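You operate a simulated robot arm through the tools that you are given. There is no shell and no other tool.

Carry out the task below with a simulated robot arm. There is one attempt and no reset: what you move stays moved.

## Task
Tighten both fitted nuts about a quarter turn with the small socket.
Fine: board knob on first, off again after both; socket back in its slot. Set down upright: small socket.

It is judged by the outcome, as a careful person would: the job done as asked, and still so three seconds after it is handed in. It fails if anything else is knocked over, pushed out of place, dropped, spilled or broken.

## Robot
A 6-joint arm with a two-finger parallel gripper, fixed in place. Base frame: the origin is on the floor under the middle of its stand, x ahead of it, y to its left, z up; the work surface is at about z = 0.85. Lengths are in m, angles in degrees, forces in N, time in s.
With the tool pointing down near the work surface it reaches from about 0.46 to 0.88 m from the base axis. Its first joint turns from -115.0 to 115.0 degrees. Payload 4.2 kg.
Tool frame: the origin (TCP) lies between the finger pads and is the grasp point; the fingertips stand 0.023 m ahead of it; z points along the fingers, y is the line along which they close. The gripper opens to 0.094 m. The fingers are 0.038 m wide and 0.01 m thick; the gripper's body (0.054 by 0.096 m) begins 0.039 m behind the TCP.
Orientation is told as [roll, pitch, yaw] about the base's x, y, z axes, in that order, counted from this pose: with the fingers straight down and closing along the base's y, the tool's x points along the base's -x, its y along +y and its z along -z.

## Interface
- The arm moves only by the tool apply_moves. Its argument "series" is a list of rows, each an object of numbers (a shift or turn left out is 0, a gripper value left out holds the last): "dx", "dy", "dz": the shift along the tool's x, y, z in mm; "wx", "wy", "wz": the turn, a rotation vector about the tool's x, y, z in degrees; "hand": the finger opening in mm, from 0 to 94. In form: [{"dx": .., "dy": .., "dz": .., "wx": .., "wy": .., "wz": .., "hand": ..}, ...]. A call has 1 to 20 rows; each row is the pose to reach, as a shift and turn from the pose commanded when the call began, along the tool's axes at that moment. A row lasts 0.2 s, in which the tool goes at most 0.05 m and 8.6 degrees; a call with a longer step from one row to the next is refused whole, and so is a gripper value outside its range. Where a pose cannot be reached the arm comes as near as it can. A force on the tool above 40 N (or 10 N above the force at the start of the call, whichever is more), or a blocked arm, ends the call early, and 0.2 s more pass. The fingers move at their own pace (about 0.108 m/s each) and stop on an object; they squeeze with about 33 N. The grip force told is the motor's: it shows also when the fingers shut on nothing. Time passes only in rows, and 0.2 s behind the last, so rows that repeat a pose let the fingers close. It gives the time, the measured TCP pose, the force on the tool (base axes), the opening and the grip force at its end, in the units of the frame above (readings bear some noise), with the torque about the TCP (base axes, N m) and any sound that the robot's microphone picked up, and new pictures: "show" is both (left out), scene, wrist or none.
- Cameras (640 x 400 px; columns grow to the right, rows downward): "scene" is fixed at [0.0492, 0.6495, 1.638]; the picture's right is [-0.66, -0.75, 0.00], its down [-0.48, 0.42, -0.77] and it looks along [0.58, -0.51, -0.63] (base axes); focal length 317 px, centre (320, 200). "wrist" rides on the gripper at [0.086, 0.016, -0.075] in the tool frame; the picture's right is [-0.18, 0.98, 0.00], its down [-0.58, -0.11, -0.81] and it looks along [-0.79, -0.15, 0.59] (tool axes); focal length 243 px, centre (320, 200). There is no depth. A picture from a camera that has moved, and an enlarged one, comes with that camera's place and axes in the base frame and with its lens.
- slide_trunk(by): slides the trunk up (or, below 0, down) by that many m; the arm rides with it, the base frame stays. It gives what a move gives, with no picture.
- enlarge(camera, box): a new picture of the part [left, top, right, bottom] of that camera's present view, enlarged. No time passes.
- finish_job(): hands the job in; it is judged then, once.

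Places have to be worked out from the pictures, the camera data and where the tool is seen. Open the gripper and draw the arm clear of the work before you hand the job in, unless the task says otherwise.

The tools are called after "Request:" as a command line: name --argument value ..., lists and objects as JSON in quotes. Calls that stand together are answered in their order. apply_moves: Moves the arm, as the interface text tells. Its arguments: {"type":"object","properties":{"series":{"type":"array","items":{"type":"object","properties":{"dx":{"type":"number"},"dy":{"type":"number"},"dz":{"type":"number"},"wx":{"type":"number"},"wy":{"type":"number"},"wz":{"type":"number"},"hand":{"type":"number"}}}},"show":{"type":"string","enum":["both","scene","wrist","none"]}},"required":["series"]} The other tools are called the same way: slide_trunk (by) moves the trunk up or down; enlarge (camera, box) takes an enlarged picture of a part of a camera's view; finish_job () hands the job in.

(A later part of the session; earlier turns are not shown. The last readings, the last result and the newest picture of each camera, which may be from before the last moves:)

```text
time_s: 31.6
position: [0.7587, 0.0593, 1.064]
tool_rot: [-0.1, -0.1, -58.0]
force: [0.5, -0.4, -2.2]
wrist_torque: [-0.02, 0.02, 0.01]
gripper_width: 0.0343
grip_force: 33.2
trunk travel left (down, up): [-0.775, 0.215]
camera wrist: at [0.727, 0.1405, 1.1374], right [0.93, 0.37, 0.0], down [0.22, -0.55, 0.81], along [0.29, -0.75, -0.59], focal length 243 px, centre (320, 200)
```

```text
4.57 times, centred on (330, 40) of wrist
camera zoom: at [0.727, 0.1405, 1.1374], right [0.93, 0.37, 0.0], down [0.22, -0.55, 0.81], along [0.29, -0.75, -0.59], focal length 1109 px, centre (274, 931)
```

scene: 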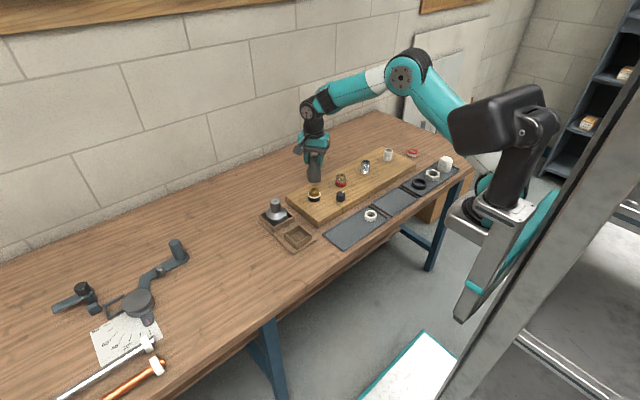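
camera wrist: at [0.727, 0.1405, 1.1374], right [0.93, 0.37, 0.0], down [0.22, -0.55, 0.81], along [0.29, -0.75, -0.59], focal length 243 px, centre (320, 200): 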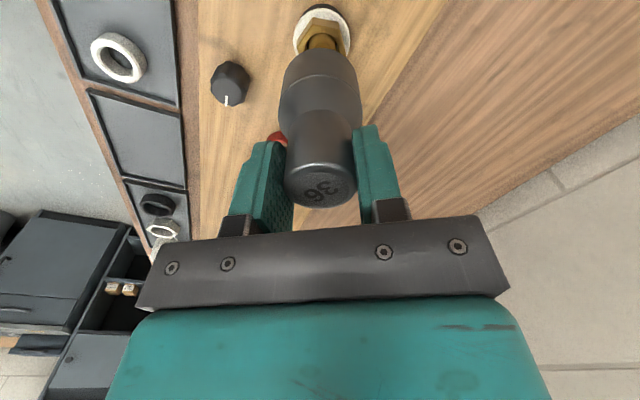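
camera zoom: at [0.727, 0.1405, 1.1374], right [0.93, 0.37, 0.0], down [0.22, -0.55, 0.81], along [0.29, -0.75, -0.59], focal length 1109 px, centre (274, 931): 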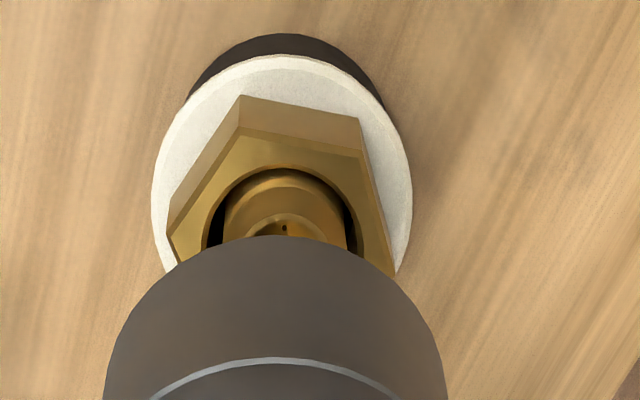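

The nut has clearly turned, and a white ring now shows under it, apparently the board's indicator. I zoom in to measure the nut's angle precisely.

Request:
enlarge --camera "scene" --box '[302, 184, 326, 199]'

Request:
enlarge --camera "scene" --box '[329, 170, 353, 185]'

Request:
enlarge --camera "wrist" --box '[280, 0, 360, 50]'

```text
16.00 times, centred on (314, 192) of scene
camera zoom: at [0.0492, 0.6495, 1.638], right [-0.66, -0.75, 0.0], down [-0.48, 0.42, -0.77], along [0.58, -0.51, -0.63], focal length 5078 px, centre (416, 336)
```

zoom: 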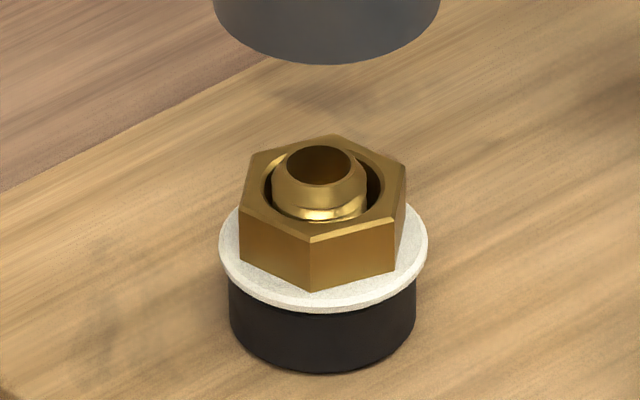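

```text
16.00 times, centred on (341, 178) of scene
camera zoom: at [0.0492, 0.6495, 1.638], right [-0.66, -0.75, 0.0], down [-0.48, 0.42, -0.77], along [0.58, -0.51, -0.63], focal length 5078 px, centre (-16, 560)
```

zoom: 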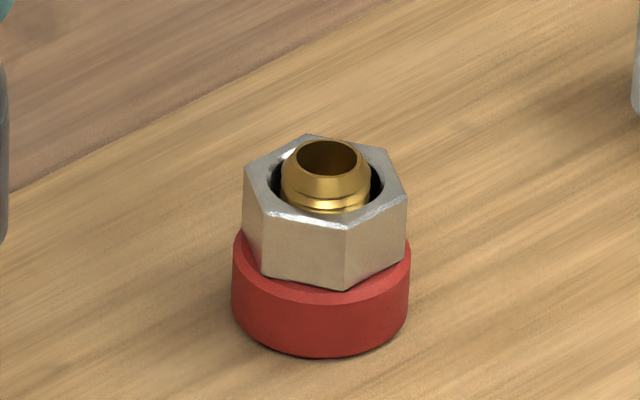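

```text
8.00 times, centred on (320, 25) of wrist
camera zoom: at [0.727, 0.1405, 1.1374], right [0.93, 0.37, 0.0], down [0.22, -0.55, 0.81], along [0.29, -0.75, -0.59], focal length 1941 px, centre (320, 1600)
```

zoom: 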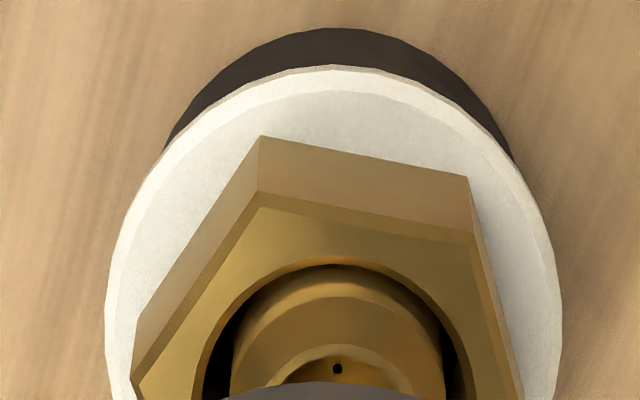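

By both cameras the nut's corners went from about 30° to 11.5° (mod 60°), so it turned about 79°; the rest was play in the socket. I lower again at the same heading and add 10° to make it a true quarter turn.

Request:
apply_moves --series '[{"dz": 25, "hand": 25}, {"dz": 45, "hand": 25}, {"dz": 55, "hand": 25}, {"dz": 61, "hand": 25}, {"dz": 66, "hand": 25}, {"dz": 66, "hand": 25}]' --show "scene"

Request:
enlarge --camera "scene" --box '[290, 170, 354, 210]'

```text
time_s: 33.0
position: [0.7597, 0.0609, 0.9959]
tool_rot: [-0.1, 0.0, -58.0]
force: [-0.7, 2.0, -2.9]
wrist_torque: [0.12, 0.03, 0.02]
gripper_width: 0.034
grip_force: 33.1
trunk travel left (down, up): [-0.775, 0.215]
```

scene: 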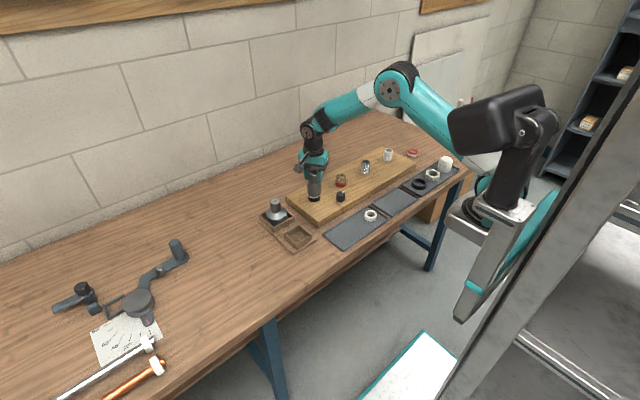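

```text
10.00 times, centred on (322, 190) of scene
camera zoom: at [0.0492, 0.6495, 1.638], right [-0.66, -0.75, 0.0], down [-0.48, 0.42, -0.77], along [0.58, -0.51, -0.63], focal length 3174 px, centre (300, 300)
```

zoom: 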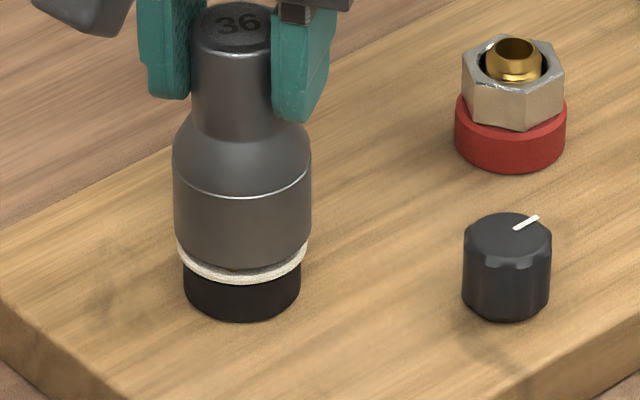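

The socket is back on with no force. The ring appeared only late in the turn, consistent with a "tight" indicator. I add 10° clockwise and lift off.

Request:
apply_moves --series '[{"wz": 4, "hand": 25}, {"wz": 8, "hand": 25}, {"wz": 10, "hand": 25}, {"wz": 10, "hand": 25}]' --show "none"

Request:
apply_moves --series '[{"dz": -10, "hand": 25}, {"dz": -25, "hand": 25}, {"dz": -45, "hand": 25}, {"dz": -66, "hand": 25}, {"dz": -66, "hand": 25}]'

Request:
enlarge --camera "scene" --box '[302, 184, 326, 199]'

Request:
enlarge --camera "wrist" --box '[260, 140, 380, 215]'

```text
time_s: 34.0
position: [0.7598, 0.0596, 0.9974]
tool_rot: [0.1, 0.0, -68.0]
force: [-1.8, -1.2, -2.6]
wrist_torque: [-0.15, 0.18, -0.01]
gripper_width: 0.0345
grip_force: 33.1
trunk travel left (down, up): [-0.775, 0.215]
```

```text
time_s: 35.2
position: [0.7603, 0.0605, 1.064]
tool_rot: [0.0, 0.0, -68.0]
force: [-0.1, -0.4, -2.2]
wrist_torque: [0.01, 0.02, 0.02]
gripper_width: 0.0344
grip_force: 33.0
trunk travel left (down, up): [-0.775, 0.215]
camera wrist: at [0.7427, 0.1467, 1.1379], right [0.98, 0.2, 0.0], down [0.12, -0.58, 0.81], along [0.16, -0.79, -0.59], focal length 243 px, centre (320, 200)
```

scene: 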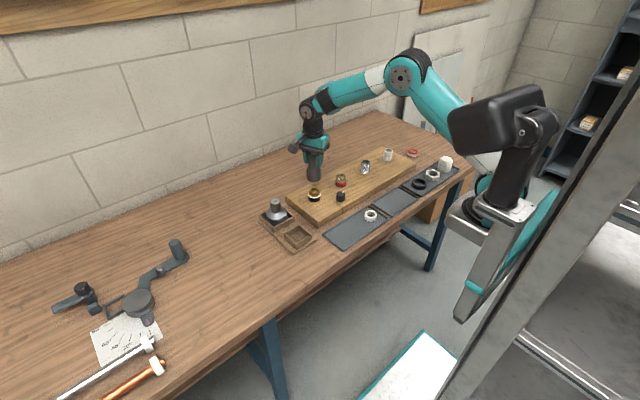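
wrist: 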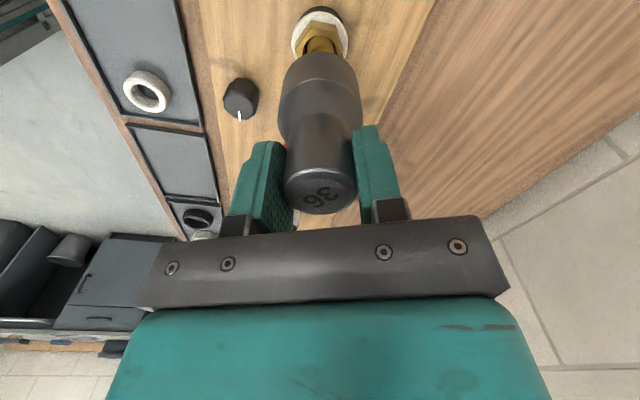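

```text
16.00 times, centred on (314, 192) of scene
camera zoom: at [0.0492, 0.6495, 1.638], right [-0.66, -0.75, 0.0], down [-0.48, 0.42, -0.77], along [0.58, -0.51, -0.63], focal length 5078 px, centre (416, 336)
```

zoom: 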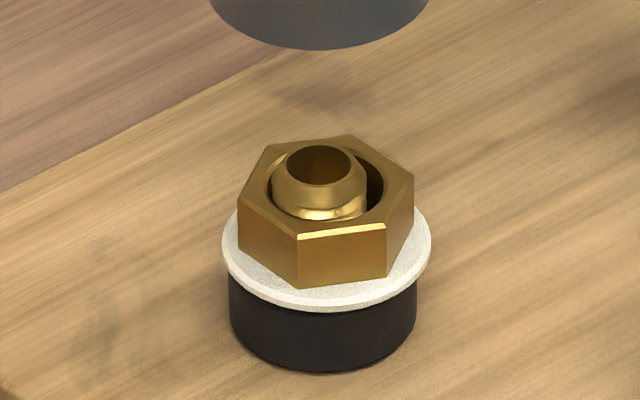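

```text
5.33 times, centred on (320, 178) of wrist
camera zoom: at [0.7427, 0.1467, 1.1379], right [0.98, 0.2, 0.0], down [0.12, -0.58, 0.81], along [0.16, -0.79, -0.59], focal length 1294 px, centre (320, 320)
```

zoom: 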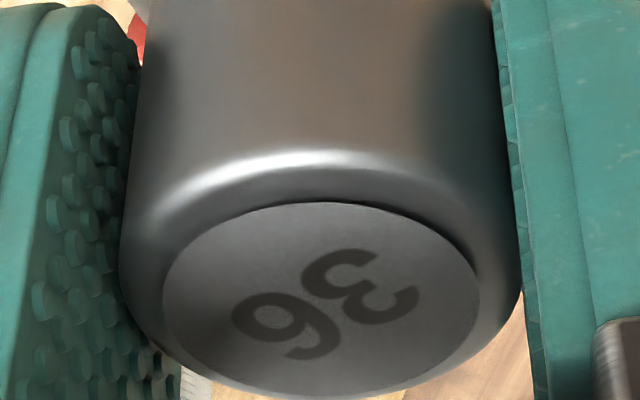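

The brass nut's corners are now near -1° (mod 60°), i.e. it turned about 91° – a quarter turn. The socket rode up about 3 mm in the fingers (its rim met the ring), so I'll stop a little higher next time. Now I move to the red-based nut, turning back to heading +33° on the way.

Request:
apply_moves --series '[{"dx": -10, "dy": -4, "wz": -8, "hand": 25}, {"dx": -20, "dy": -8, "wz": -16, "hand": 25}, {"dx": -30, "dy": -12, "wz": -24, "hand": 25}, {"dx": -40, "dy": -16, "wz": -32, "hand": 25}, {"dx": -50, "dy": -20, "wz": -40, "hand": 25}, {"dx": -60, "dy": -24, "wz": -48, "hand": 25}, {"dx": -70, "dy": -28, "wz": -56, "hand": 25}, {"dx": -80, "dy": -32, "wz": -64, "hand": 25}, {"dx": -90, "dy": -36, "wz": -72, "hand": 25}, {"dx": -100, "dy": -40, "wz": -80, "hand": 25}, {"dx": -110, "dy": -44, "wz": -88, "hand": 25}, {"dx": -120, "dy": -48, "wz": -96, "hand": 25}, {"dx": -129.8, "dy": -52.4, "wz": -101, "hand": 25}, {"dx": -129.8, "dy": -52.4, "wz": -101, "hand": 25}]'

Request:
enlarge --camera "scene" --box '[310, 145, 374, 185]'

Request:
enlarge --camera "wrist" --box '[240, 0, 400, 100]'

```text
time_s: 38.2
position: [0.7615, -0.0791, 1.0638]
tool_rot: [-0.1, 0.0, 33.2]
force: [-0.8, -0.1, -2.7]
wrist_torque: [0.0, 0.0, -0.03]
gripper_width: 0.0342
grip_force: 33.1
trunk travel left (down, up): [-0.775, 0.215]
camera wrist: at [0.68, -0.1127, 1.1384], right [-0.38, 0.92, 0.0], down [0.55, 0.23, 0.81], along [0.74, 0.31, -0.59], focal length 243 px, centre (320, 200)
```

scene: 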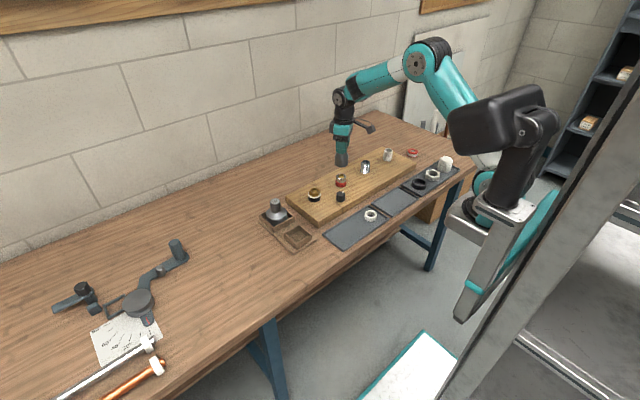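
wrist: 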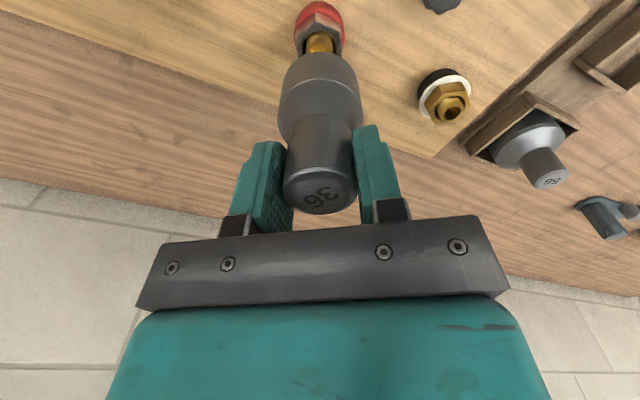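

```text
10.00 times, centred on (342, 165) of scene
camera zoom: at [0.0492, 0.6495, 1.638], right [-0.66, -0.75, 0.0], down [-0.48, 0.42, -0.77], along [0.58, -0.51, -0.63], focal length 3174 px, centre (100, 550)
```

zoom: 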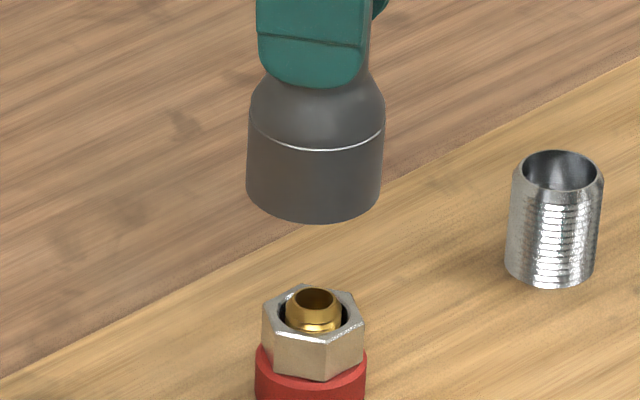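

```text
4.00 times, centred on (320, 50) of wrist
camera zoom: at [0.68, -0.1127, 1.1384], right [-0.38, 0.92, 0.0], down [0.55, 0.23, 0.81], along [0.74, 0.31, -0.59], focal length 970 px, centre (320, 800)
```

zoom: 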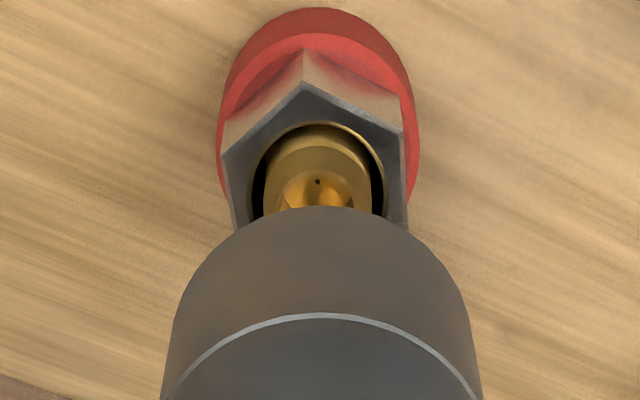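

The socket hovers over the red-based nut, off by about 1 mm; I correct that and lower it at heading 33°, stopping 11 mm onto the nut.

Request:
apply_moves --series '[{"dx": 1.1, "dy": -0.5, "dz": 25, "hand": 25}, {"dx": 1.1, "dy": -0.5, "dz": 45, "hand": 25}, {"dx": 1.1, "dy": -0.5, "dz": 53, "hand": 25}, {"dx": 1.1, "dy": -0.5, "dz": 57, "hand": 25}, {"dx": 1.1, "dy": -0.5, "dz": 61, "hand": 25}, {"dx": 1.1, "dy": -0.5, "dz": 65, "hand": 25}, {"dx": 1.1, "dy": -0.5, "dz": 65, "hand": 25}]'

Request:
enlarge --camera "scene" --box '[310, 155, 374, 195]'

Request:
enlarge --camera "wrist" --box '[260, 140, 380, 215]'

```text
time_s: 39.8
position: [0.7588, -0.0798, 0.9969]
tool_rot: [-0.1, 0.0, 33.1]
force: [-0.3, -0.4, -2.4]
wrist_torque: [0.01, 0.01, 0.01]
gripper_width: 0.0342
grip_force: 33.0
trunk travel left (down, up): [-0.775, 0.215]
camera wrist: at [0.6772, -0.1138, 1.0715], right [-0.38, 0.92, 0.0], down [0.55, 0.23, 0.81], along [0.74, 0.31, -0.59], focal length 243 px, centre (320, 200)
```

scene: 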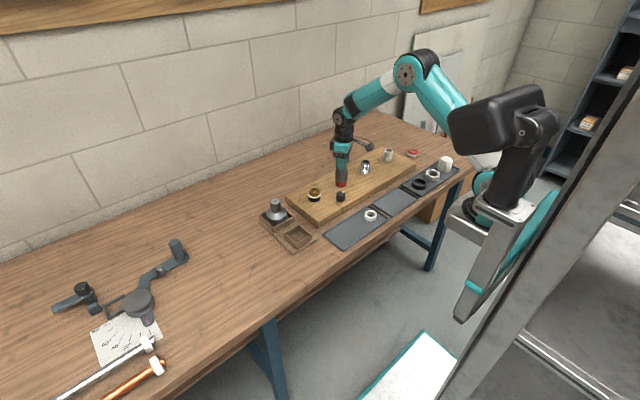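
wrist: 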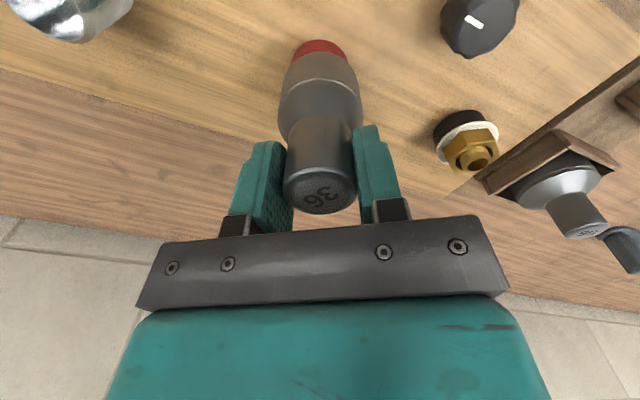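

```text
10.00 times, centred on (342, 175) of scene
camera zoom: at [0.0492, 0.6495, 1.638], right [-0.66, -0.75, 0.0], down [-0.48, 0.42, -0.77], along [0.58, -0.51, -0.63], focal length 3174 px, centre (100, 450)
```

zoom: 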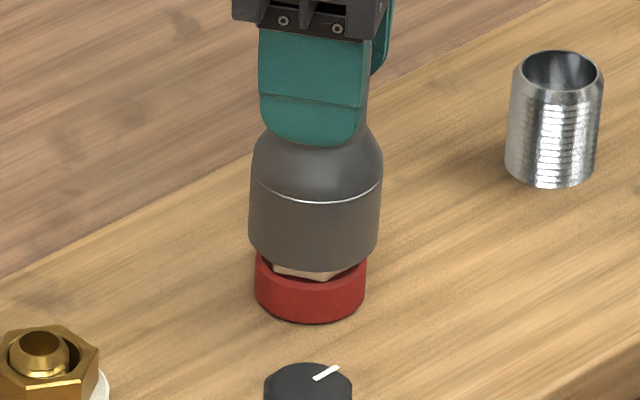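

```text
5.33 times, centred on (320, 178) of wrist
camera zoom: at [0.6772, -0.1138, 1.0715], right [-0.38, 0.92, 0.0], down [0.55, 0.23, 0.81], along [0.74, 0.31, -0.59], focal length 1294 px, centre (320, 320)
```

zoom: 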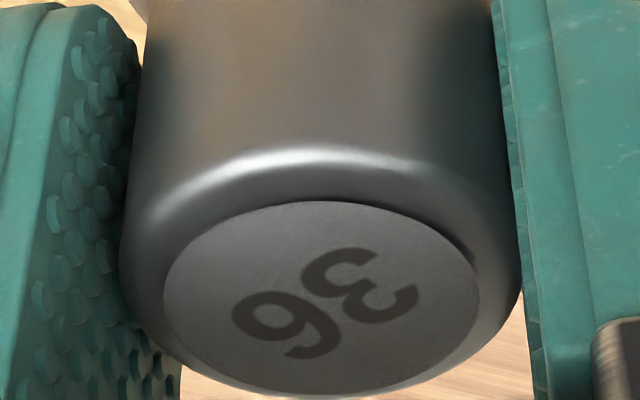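

It slid on freely. I turn clockwise 50° first and check that the mark stays put in the fingers.

Request:
apply_moves --series '[{"wz": 7, "hand": 25}, {"wz": 14, "hand": 25}, {"wz": 21, "hand": 25}, {"wz": 28, "hand": 25}, {"wz": 35, "hand": 25}, {"wz": 42, "hand": 25}, {"wz": 50, "hand": 25}]'

Request:
enlarge --camera "wrist" --box '[260, 140, 380, 215]'

Request:
enlarge --camera "scene" --box '[310, 155, 374, 195]'

```text
time_s: 41.4
position: [0.7576, -0.0809, 0.9977]
tool_rot: [0.1, 0.0, -17.0]
force: [-1.0, -0.5, -0.8]
wrist_torque: [-0.06, 0.03, 0.05]
gripper_width: 0.0341
grip_force: 32.9
trunk travel left (down, up): [-0.775, 0.215]
camera wrist: at [0.6816, -0.0398, 1.0725], right [0.46, 0.89, 0.0], down [0.52, -0.27, 0.81], along [0.71, -0.37, -0.59], focal length 243 px, centre (320, 200)
```

scene: 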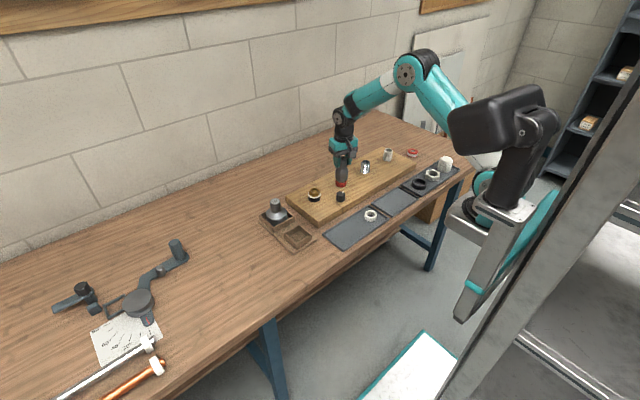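
wrist: 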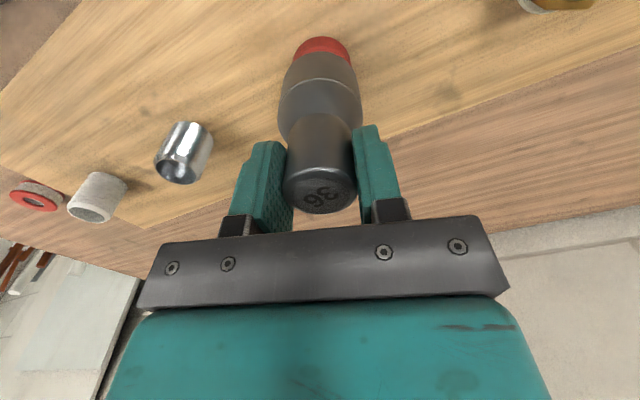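

```text
5.33 times, centred on (320, 178) of wrist
camera zoom: at [0.6816, -0.0398, 1.0725], right [0.46, 0.89, 0.0], down [0.52, -0.27, 0.81], along [0.71, -0.37, -0.59], focal length 1294 px, centre (320, 320)
```

zoom: 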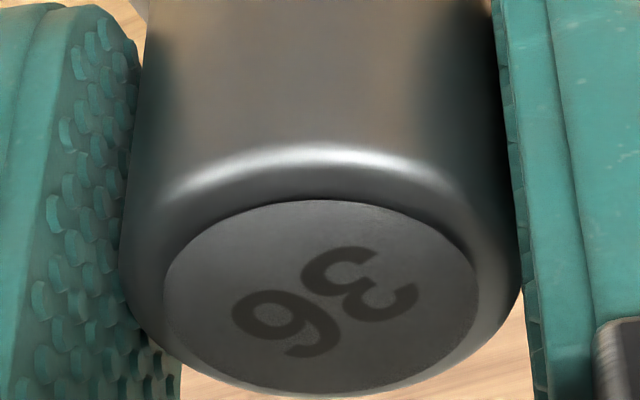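

```text
10.00 times, centred on (342, 175) of scene
camera zoom: at [0.0492, 0.6495, 1.638], right [-0.66, -0.75, 0.0], down [-0.48, 0.42, -0.77], along [0.58, -0.51, -0.63], focal length 3174 px, centre (100, 450)
```

zoom: 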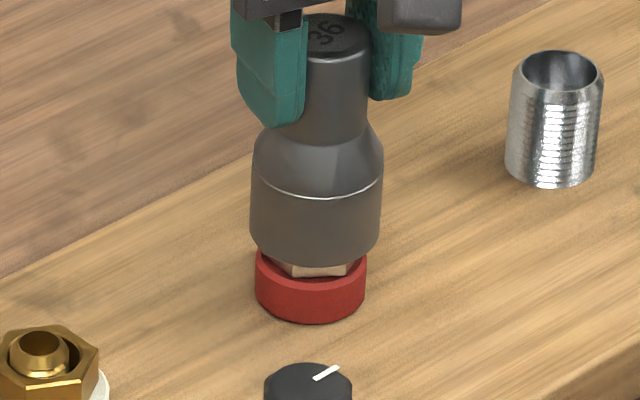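

The nut's visible lower edge is turning with the socket. I turn the remaining 50° (that covers the roughly 11° of play).

Request:
apply_moves --series '[{"wz": 7, "hand": 25}, {"wz": 14, "hand": 25}, {"wz": 21, "hand": 25}, {"wz": 28, "hand": 25}, {"wz": 35, "hand": 25}, {"wz": 42, "hand": 25}, {"wz": 50, "hand": 25}, {"wz": 50, "hand": 25}]'

Request:
enlarge --camera "scene" --box '[310, 155, 374, 195]'

Request:
apply_moves --series '[{"dz": -10, "hand": 25}, {"dz": -25, "hand": 25}, {"dz": -45, "hand": 25}, {"dz": -66, "hand": 25}, {"dz": -66, "hand": 25}]'

Request:
enlarge --camera "scene" --box '[329, 170, 353, 185]'

Request:
enlarge --camera "wrist" --box '[260, 140, 380, 215]'

```text
time_s: 43.2
position: [0.7594, -0.0789, 0.9976]
tool_rot: [0.0, 0.1, -67.1]
force: [-1.1, -1.6, -1.2]
wrist_torque: [-0.12, 0.1, 0.0]
gripper_width: 0.0341
grip_force: 33.0
trunk travel left (down, up): [-0.775, 0.215]
camera wrist: at [0.7412, 0.0062, 1.0722], right [0.98, 0.21, 0.0], down [0.13, -0.58, 0.81], along [0.17, -0.79, -0.59], focal length 243 px, centre (320, 200)
```

scene: 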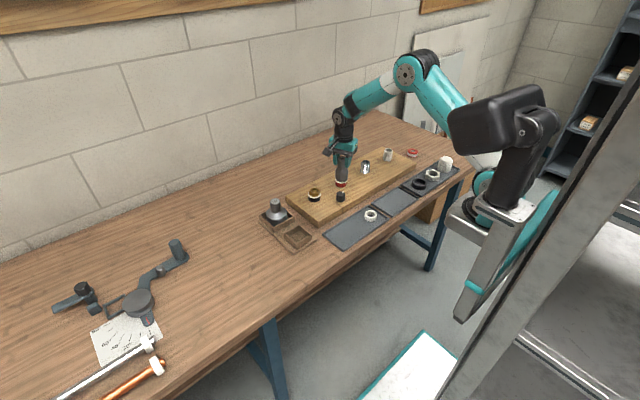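
wrist: 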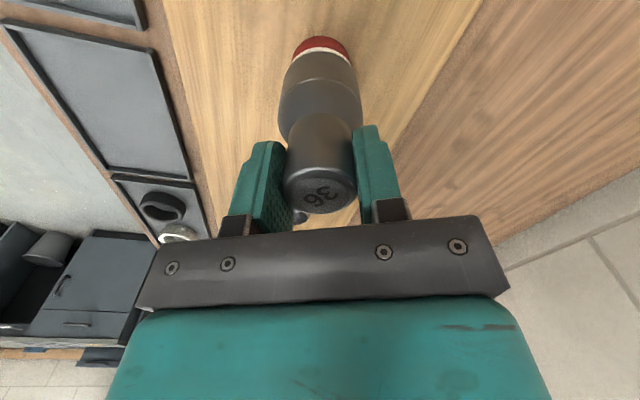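

```text
10.00 times, centred on (342, 175) of scene
camera zoom: at [0.0492, 0.6495, 1.638], right [-0.66, -0.75, 0.0], down [-0.48, 0.42, -0.77], along [0.58, -0.51, -0.63], focal length 3174 px, centre (100, 450)
```

zoom: 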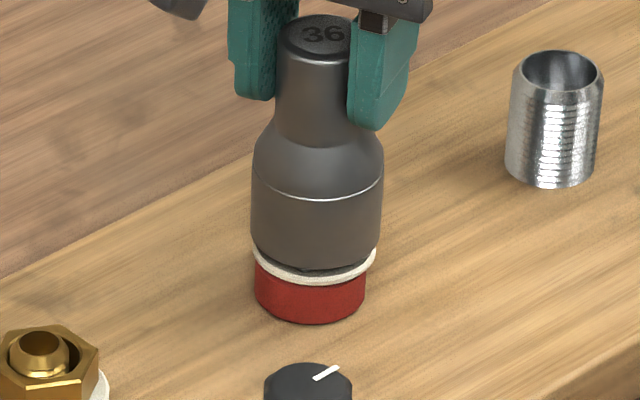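

```text
time_s: 44.4
position: [0.7585, -0.0809, 1.0643]
tool_rot: [0.0, 0.0, -66.9]
force: [-0.3, -0.3, -1.5]
wrist_torque: [0.07, 0.0, -0.02]
gripper_width: 0.0342
grip_force: 33.0
trunk travel left (down, up): [-0.775, 0.215]
camera wrist: at [0.7411, 0.0055, 1.1386], right [0.98, 0.22, 0.0], down [0.13, -0.58, 0.81], along [0.17, -0.79, -0.59], focal length 243 px, centre (320, 200)
```

scene: 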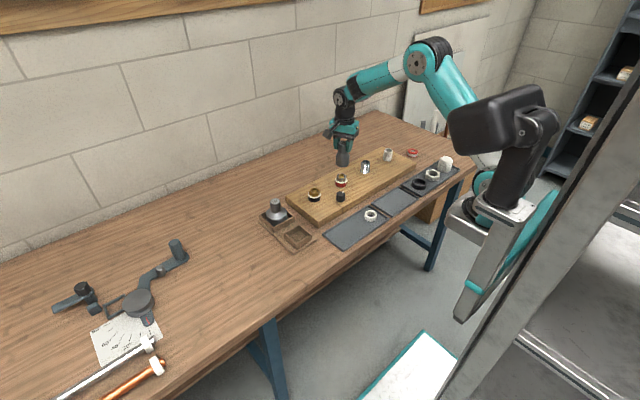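
wrist: 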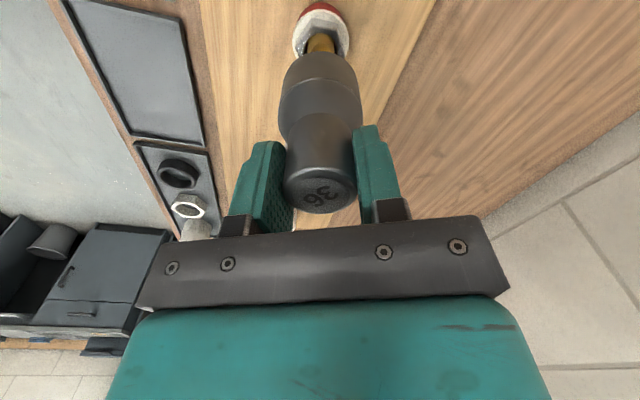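

```text
16.00 times, centred on (341, 178) of scene
camera zoom: at [0.0492, 0.6495, 1.638], right [-0.66, -0.75, 0.0], down [-0.48, 0.42, -0.77], along [0.58, -0.51, -0.63], focal length 5078 px, centre (-16, 560)
```

zoom: 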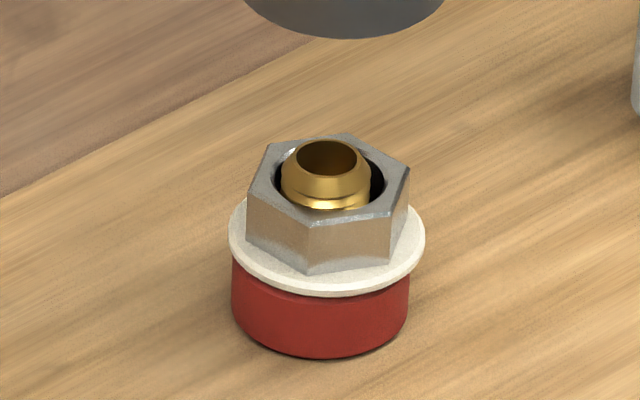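

```text
5.33 times, centred on (320, 178) of wrist
camera zoom: at [0.7411, 0.0055, 1.1386], right [0.98, 0.22, 0.0], down [0.13, -0.58, 0.81], along [0.17, -0.79, -0.59], focal length 1294 px, centre (320, 320)
```

zoom: 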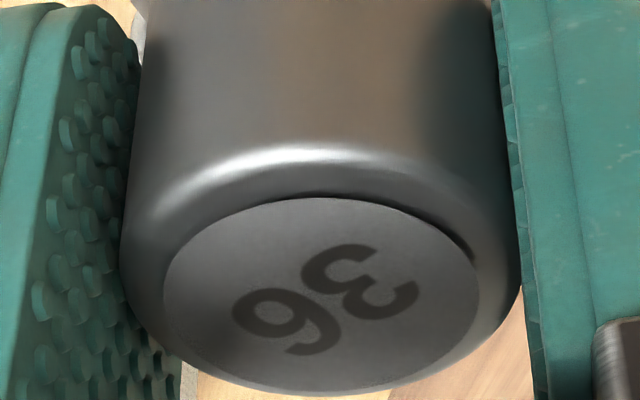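

The red-based nut went from about 32° to 3.7° (mod 60°), so about 88° turned, and its ring shows too. Both nuts are done; I carry the socket back above its slot at heading 0.

Request:
apply_moves --series '[{"dx": 31.9, "dy": 2.2, "dz": -5, "wz": -6.7, "hand": 25}, {"dx": 63.8, "dy": 4.4, "dz": -10, "wz": -13.4, "hand": 25}, {"dx": 95.6, "dy": 6.6, "dz": -10, "wz": -20.1, "hand": 25}, {"dx": 127.5, "dy": 8.8, "dz": -10, "wz": -26.8, "hand": 25}, {"dx": 159.4, "dy": 11.0, "dz": -10, "wz": -33.5, "hand": 25}, {"dx": 191.3, "dy": 13.2, "dz": -10, "wz": -40.2, "hand": 25}, {"dx": 223.1, "dy": 15.4, "dz": -10, "wz": -46.9, "hand": 25}, {"dx": 255.0, "dy": 17.6, "dz": -10, "wz": -53.6, "hand": 25}, {"dx": 286.9, "dy": 19.8, "dz": -10, "wz": -60.3, "hand": 25}, {"dx": 318.8, "dy": 22.0, "dz": -10, "wz": -67, "hand": 25}, {"dx": 318.8, "dy": 22.0, "dz": -10, "wz": -67, "hand": 25}]'

Request:
enlarge --camera "scene" --box '[250, 180, 346, 240]'

Request:
enlarge --camera "wrist" --box '[240, 0, 400, 100]'

```text
time_s: 46.8
position: [0.6525, 0.2232, 1.0746]
tool_rot: [0.0, 0.0, 0.2]
force: [0.3, 1.2, -2.2]
wrist_torque: [-0.03, -0.01, -0.02]
gripper_width: 0.0342
grip_force: 33.2
trunk travel left (down, up): [-0.775, 0.215]
camera wrist: at [0.566, 0.2385, 1.1481], right [0.18, 0.98, 0.0], down [0.58, -0.11, 0.81], along [0.79, -0.15, -0.59], focal length 243 px, centre (320, 200)
```

scene: 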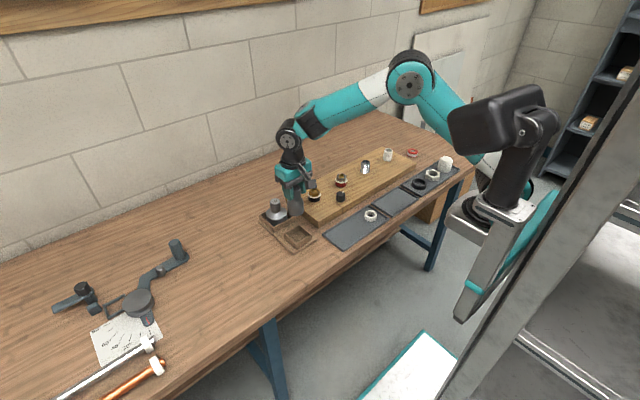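
wrist: 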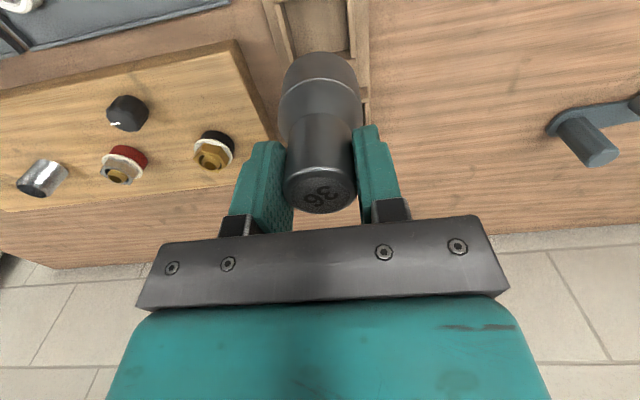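

```text
6.67 times, centred on (298, 210) of scene
camera zoom: at [0.0492, 0.6495, 1.638], right [-0.66, -0.75, 0.0], down [-0.48, 0.42, -0.77], along [0.58, -0.51, -0.63], focal length 2116 px, centre (467, 133)
```

zoom: 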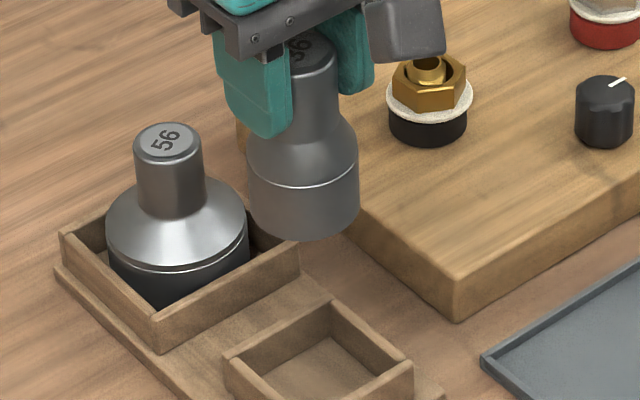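

```text
4.00 times, centred on (320, 50) of wrist
camera zoom: at [0.566, 0.2385, 1.1481], right [0.18, 0.98, 0.0], down [0.58, -0.11, 0.81], along [0.79, -0.15, -0.59], focal length 970 px, centre (320, 800)
```

zoom: 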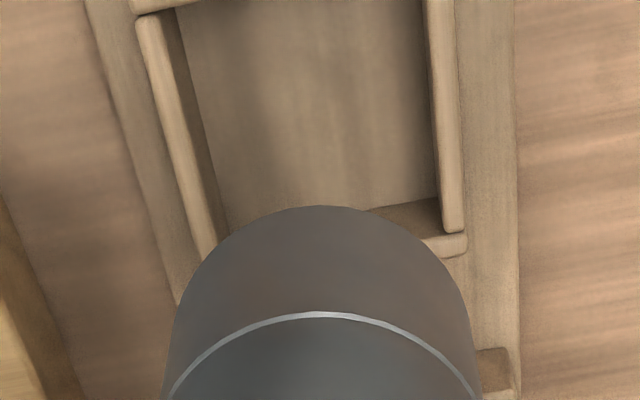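

Slot centre works out to about (0.655, 0.2215). I take a couple of still readings to average the pose noise before lowering.

Request:
apply_moves --series '[{"hand": 25}]' --show "none"

Request:
apply_moves --series '[{"hand": 25}]' --show "none"

Request:
apply_moves --series '[{"hand": 25}]' --show "none"

```text
time_s: 47.2
position: [0.6516, 0.2219, 1.0732]
tool_rot: [0.0, 0.0, 0.1]
force: [0.6, -0.1, -2.8]
wrist_torque: [-0.04, 0.02, 0.01]
gripper_width: 0.034
grip_force: 32.5
trunk travel left (down, up): [-0.775, 0.215]
```

```text
time_s: 47.6
position: [0.6514, 0.2229, 1.0732]
tool_rot: [0.0, 0.1, 0.1]
force: [0.2, 0.4, -2.7]
wrist_torque: [0.0, 0.0, -0.04]
gripper_width: 0.0342
grip_force: 33.0
trunk travel left (down, up): [-0.775, 0.215]
```

```text
time_s: 48.0
position: [0.6526, 0.2221, 1.0738]
tool_rot: [-0.1, 0.0, 0.0]
force: [0.7, 0.5, -2.1]
wrist_torque: [-0.01, 0.01, -0.05]
gripper_width: 0.034
grip_force: 33.0
trunk travel left (down, up): [-0.775, 0.215]
```

The mean reads (0.652, 0.2225), about 2.5 mm short in x of where I picked it up. I correct that and descend to just above the slot walls for a look.

Request:
apply_moves --series '[{"dx": -2.6, "dy": -1.2, "dz": 30, "hand": 25}, {"dx": -2.6, "dy": -1.2, "dz": 60, "hand": 25}, {"dx": -2.6, "dy": -1.2, "dz": 85, "hand": 25}, {"dx": -2.6, "dy": -1.2, "dz": 85, "hand": 25}]'

Request:
enlarge --camera "scene" --box '[260, 200, 340, 250]'

Request:
enlarge --camera "wrist" --box '[240, 20, 400, 120]'

```text
time_s: 49.0
position: [0.6563, 0.2234, 0.9874]
tool_rot: [0.1, 0.0, 0.0]
force: [-0.4, -0.3, -2.3]
wrist_torque: [0.03, -0.05, 0.01]
gripper_width: 0.0342
grip_force: 32.7
trunk travel left (down, up): [-0.775, 0.215]
camera wrist: at [0.5698, 0.2384, 1.0613], right [0.18, 0.98, 0.0], down [0.58, -0.11, 0.81], along [0.79, -0.15, -0.59], focal length 243 px, centre (320, 200)
```

scene: 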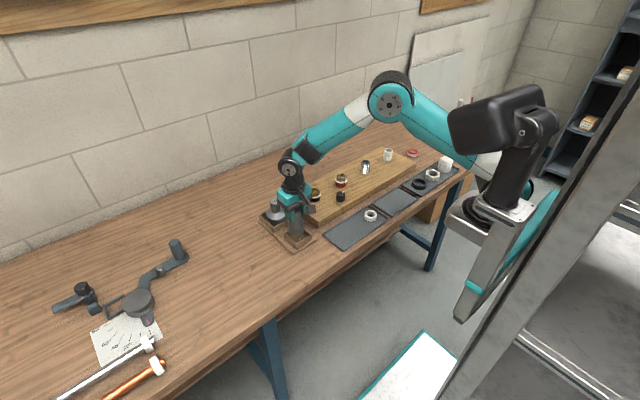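
wrist: 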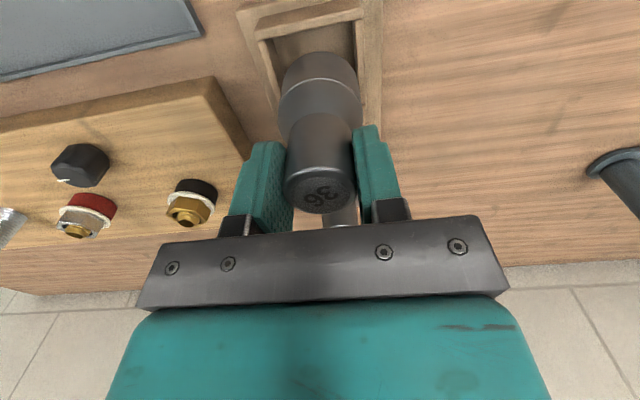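

```text
8.00 times, centred on (300, 225) of scene
camera zoom: at [0.0492, 0.6495, 1.638], right [-0.66, -0.75, 0.0], down [-0.48, 0.42, -0.77], along [0.58, -0.51, -0.63], focal length 2539 px, centre (480, 0)
```

zoom: 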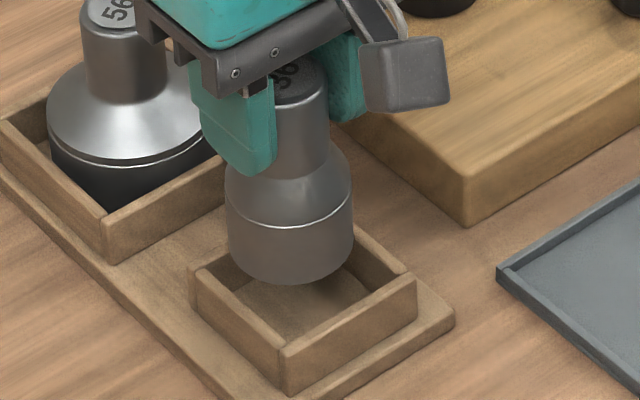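

```text
4.00 times, centred on (320, 70) of wrist
camera zoom: at [0.5698, 0.2384, 1.0613], right [0.18, 0.98, 0.0], down [0.58, -0.11, 0.81], along [0.79, -0.15, -0.59], focal length 970 px, centre (320, 720)
```

zoom: 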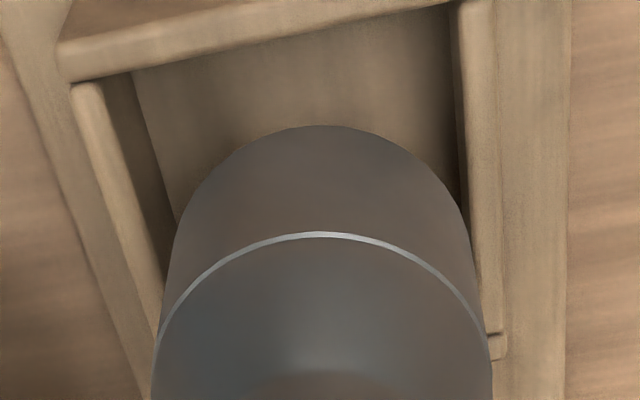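

The socket is over the slot, though the views suggest it sits about 2–3 mm to +y of centre. I zoom in to measure that better before entering.

Request:
enlarge --camera "scene" --box '[280, 222, 320, 252]'

Request:
enlarge --camera "wrist" --box '[250, 10, 394, 100]'

```text
13.33 times, centred on (300, 237) of scene
camera zoom: at [0.0492, 0.6495, 1.638], right [-0.66, -0.75, 0.0], down [-0.48, 0.42, -0.77], along [0.58, -0.51, -0.63], focal length 4232 px, centre (587, -293)
```

zoom: 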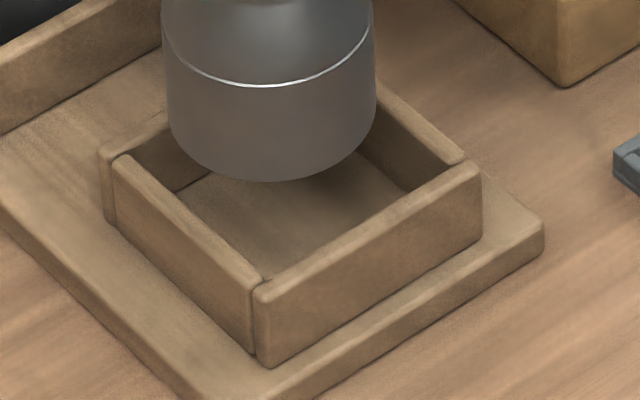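

```text
4.44 times, centred on (322, 55) of wrist
camera zoom: at [0.5698, 0.2384, 1.0613], right [0.18, 0.98, 0.0], down [0.58, -0.11, 0.81], along [0.79, -0.15, -0.59], focal length 1078 px, centre (311, 844)
```

zoom: 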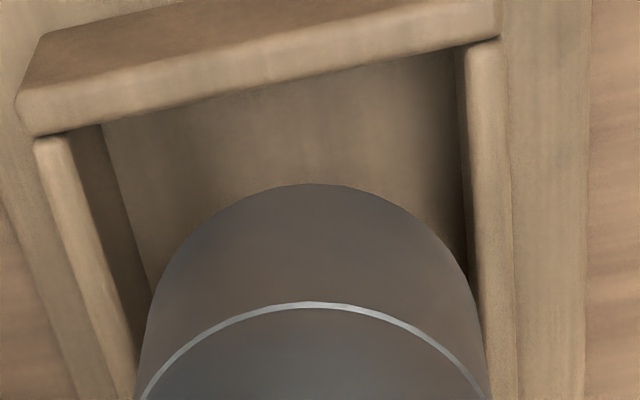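

Both views agree the socket is roughly 3 mm too far to +y and 1–2 mm too far in x. I shift by (-1.2, -3) mm and lower part-way into the slot.

Request:
apply_moves --series '[{"dx": 1.2, "dy": -3, "dz": 0, "hand": 25}, {"dx": 1.2, "dy": -3, "dz": 8, "hand": 25}, {"dx": 1.2, "dy": -3, "dz": 16, "hand": 25}, {"dx": 1.2, "dy": -3, "dz": 24, "hand": 25}, {"dx": 1.2, "dy": -3, "dz": 32, "hand": 25}, {"dx": 1.2, "dy": -3, "dz": 32, "hand": 25}]'

Request:
enlarge --camera "scene" --box '[276, 215, 324, 245]'

Request:
enlarge --camera "wrist" --box '[240, 20, 400, 120]'

```text
time_s: 50.4
position: [0.6557, 0.22, 0.9588]
tool_rot: [0.1, -0.3, 0.1]
force: [-5.3, 2.0, 23.5]
wrist_torque: [-0.24, -0.37, -0.01]
gripper_width: 0.0346
grip_force: 33.2
trunk travel left (down, up): [-0.775, 0.215]
camera wrist: at [0.569, 0.2348, 1.033], right [0.18, 0.98, 0.0], down [0.58, -0.11, 0.81], along [0.79, -0.15, -0.59], focal length 243 px, centre (320, 200)
```

scene: 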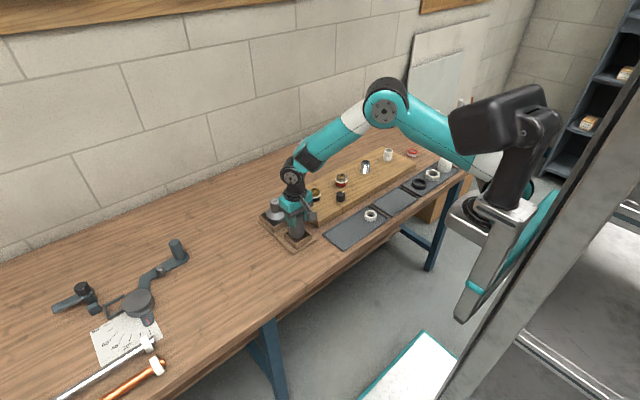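
wrist: 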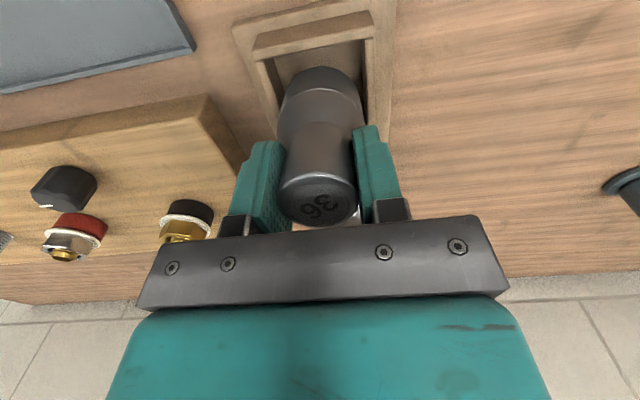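

```text
13.33 times, centred on (300, 230) of scene
camera zoom: at [0.0492, 0.6495, 1.638], right [-0.66, -0.75, 0.0], down [-0.48, 0.42, -0.77], along [0.58, -0.51, -0.63], focal length 4232 px, centre (587, -200)
```

zoom: 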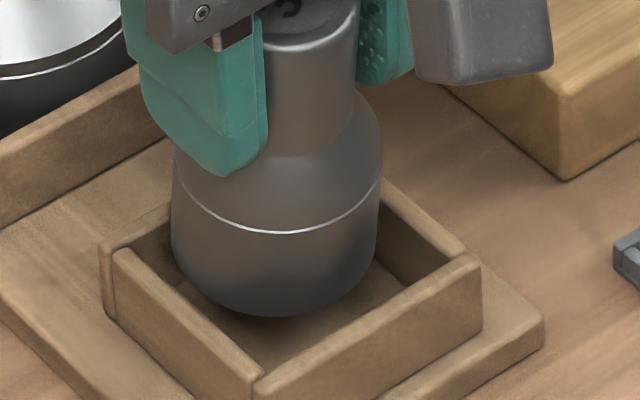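

```text
4.00 times, centred on (320, 70) of wrist
camera zoom: at [0.569, 0.2348, 1.033], right [0.18, 0.98, 0.0], down [0.58, -0.11, 0.81], along [0.79, -0.15, -0.59], focal length 970 px, centre (320, 720)
```

zoom: 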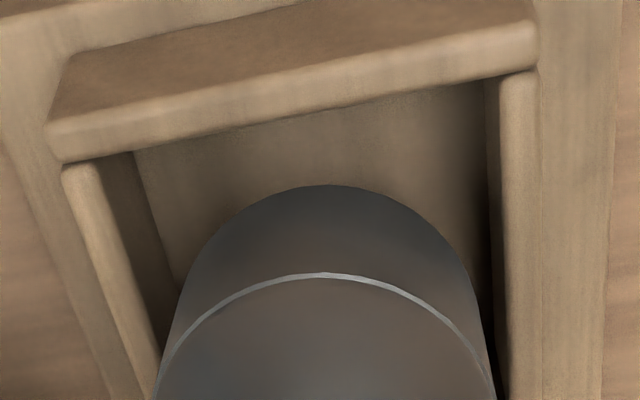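

Force of 23 N up, with the torque pointing to the +x side: the rim caught on the back wall of the slot, so I'm too far out in x. I lift off again and look at how the socket sits in the fingers.

Request:
apply_moves --series '[{"dz": -8, "hand": 25}, {"dz": -16, "hand": 25}, {"dz": -28, "hand": 25}, {"dz": -28, "hand": 25}]'

Request:
enlarge --camera "scene" --box '[268, 200, 332, 240]'

Request:
enlarge --camera "wrist" --box '[240, 20, 400, 120]'

Request:
enlarge --camera "wrist" --box '[260, 150, 380, 225]'

```text
time_s: 51.4
position: [0.6547, 0.2171, 0.9856]
tool_rot: [0.0, 0.0, 0.0]
force: [0.1, -0.5, -2.2]
wrist_torque: [-0.01, 0.0, -0.01]
gripper_width: 0.0342
grip_force: 32.8
trunk travel left (down, up): [-0.775, 0.215]
camera wrist: at [0.5692, 0.2341, 1.0599], right [0.18, 0.98, 0.0], down [0.58, -0.11, 0.81], along [0.79, -0.15, -0.59], focal length 243 px, centre (320, 200)
```

scene: 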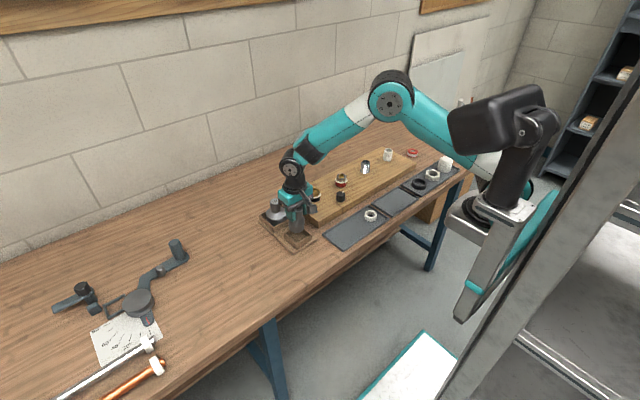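
wrist: 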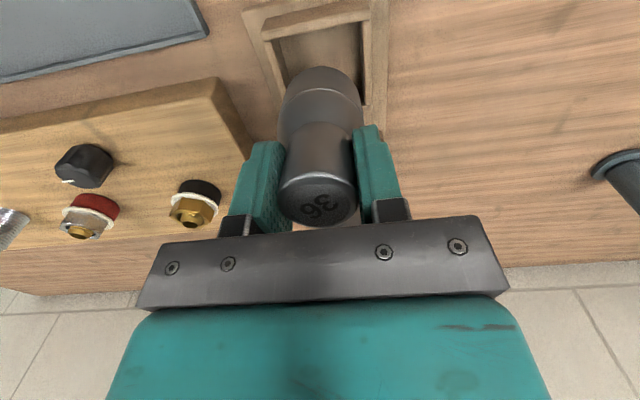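

```text
10.00 times, centred on (300, 220) of scene
camera zoom: at [0.0492, 0.6495, 1.638], right [-0.66, -0.75, 0.0], down [-0.48, 0.42, -0.77], along [0.58, -0.51, -0.63], focal length 3174 px, centre (520, 0)
```

zoom: 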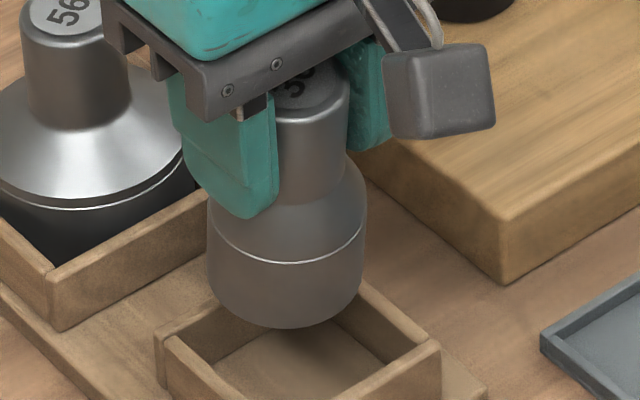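

```text
4.00 times, centred on (320, 70) of wrist
camera zoom: at [0.5692, 0.2341, 1.0599], right [0.18, 0.98, 0.0], down [0.58, -0.11, 0.81], along [0.79, -0.15, -0.59], focal length 970 px, centre (320, 720)
```

zoom: 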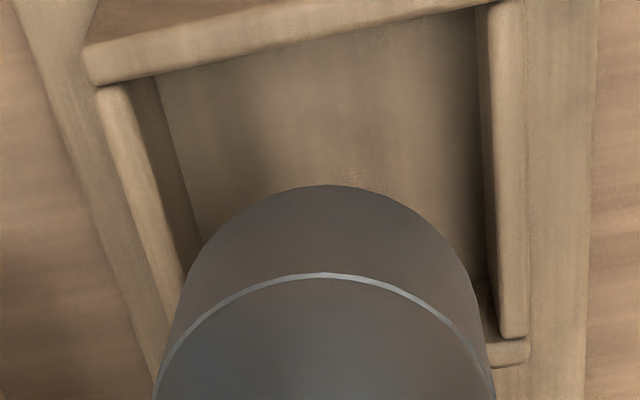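

```text
5.33 times, centred on (320, 188) of wrist
camera zoom: at [0.5692, 0.2341, 1.0599], right [0.18, 0.98, 0.0], down [0.58, -0.11, 0.81], along [0.79, -0.15, -0.59], focal length 1294 px, centre (320, 267)
```

zoom: 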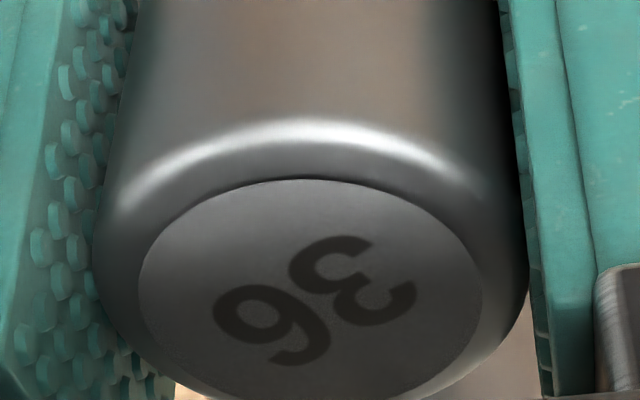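

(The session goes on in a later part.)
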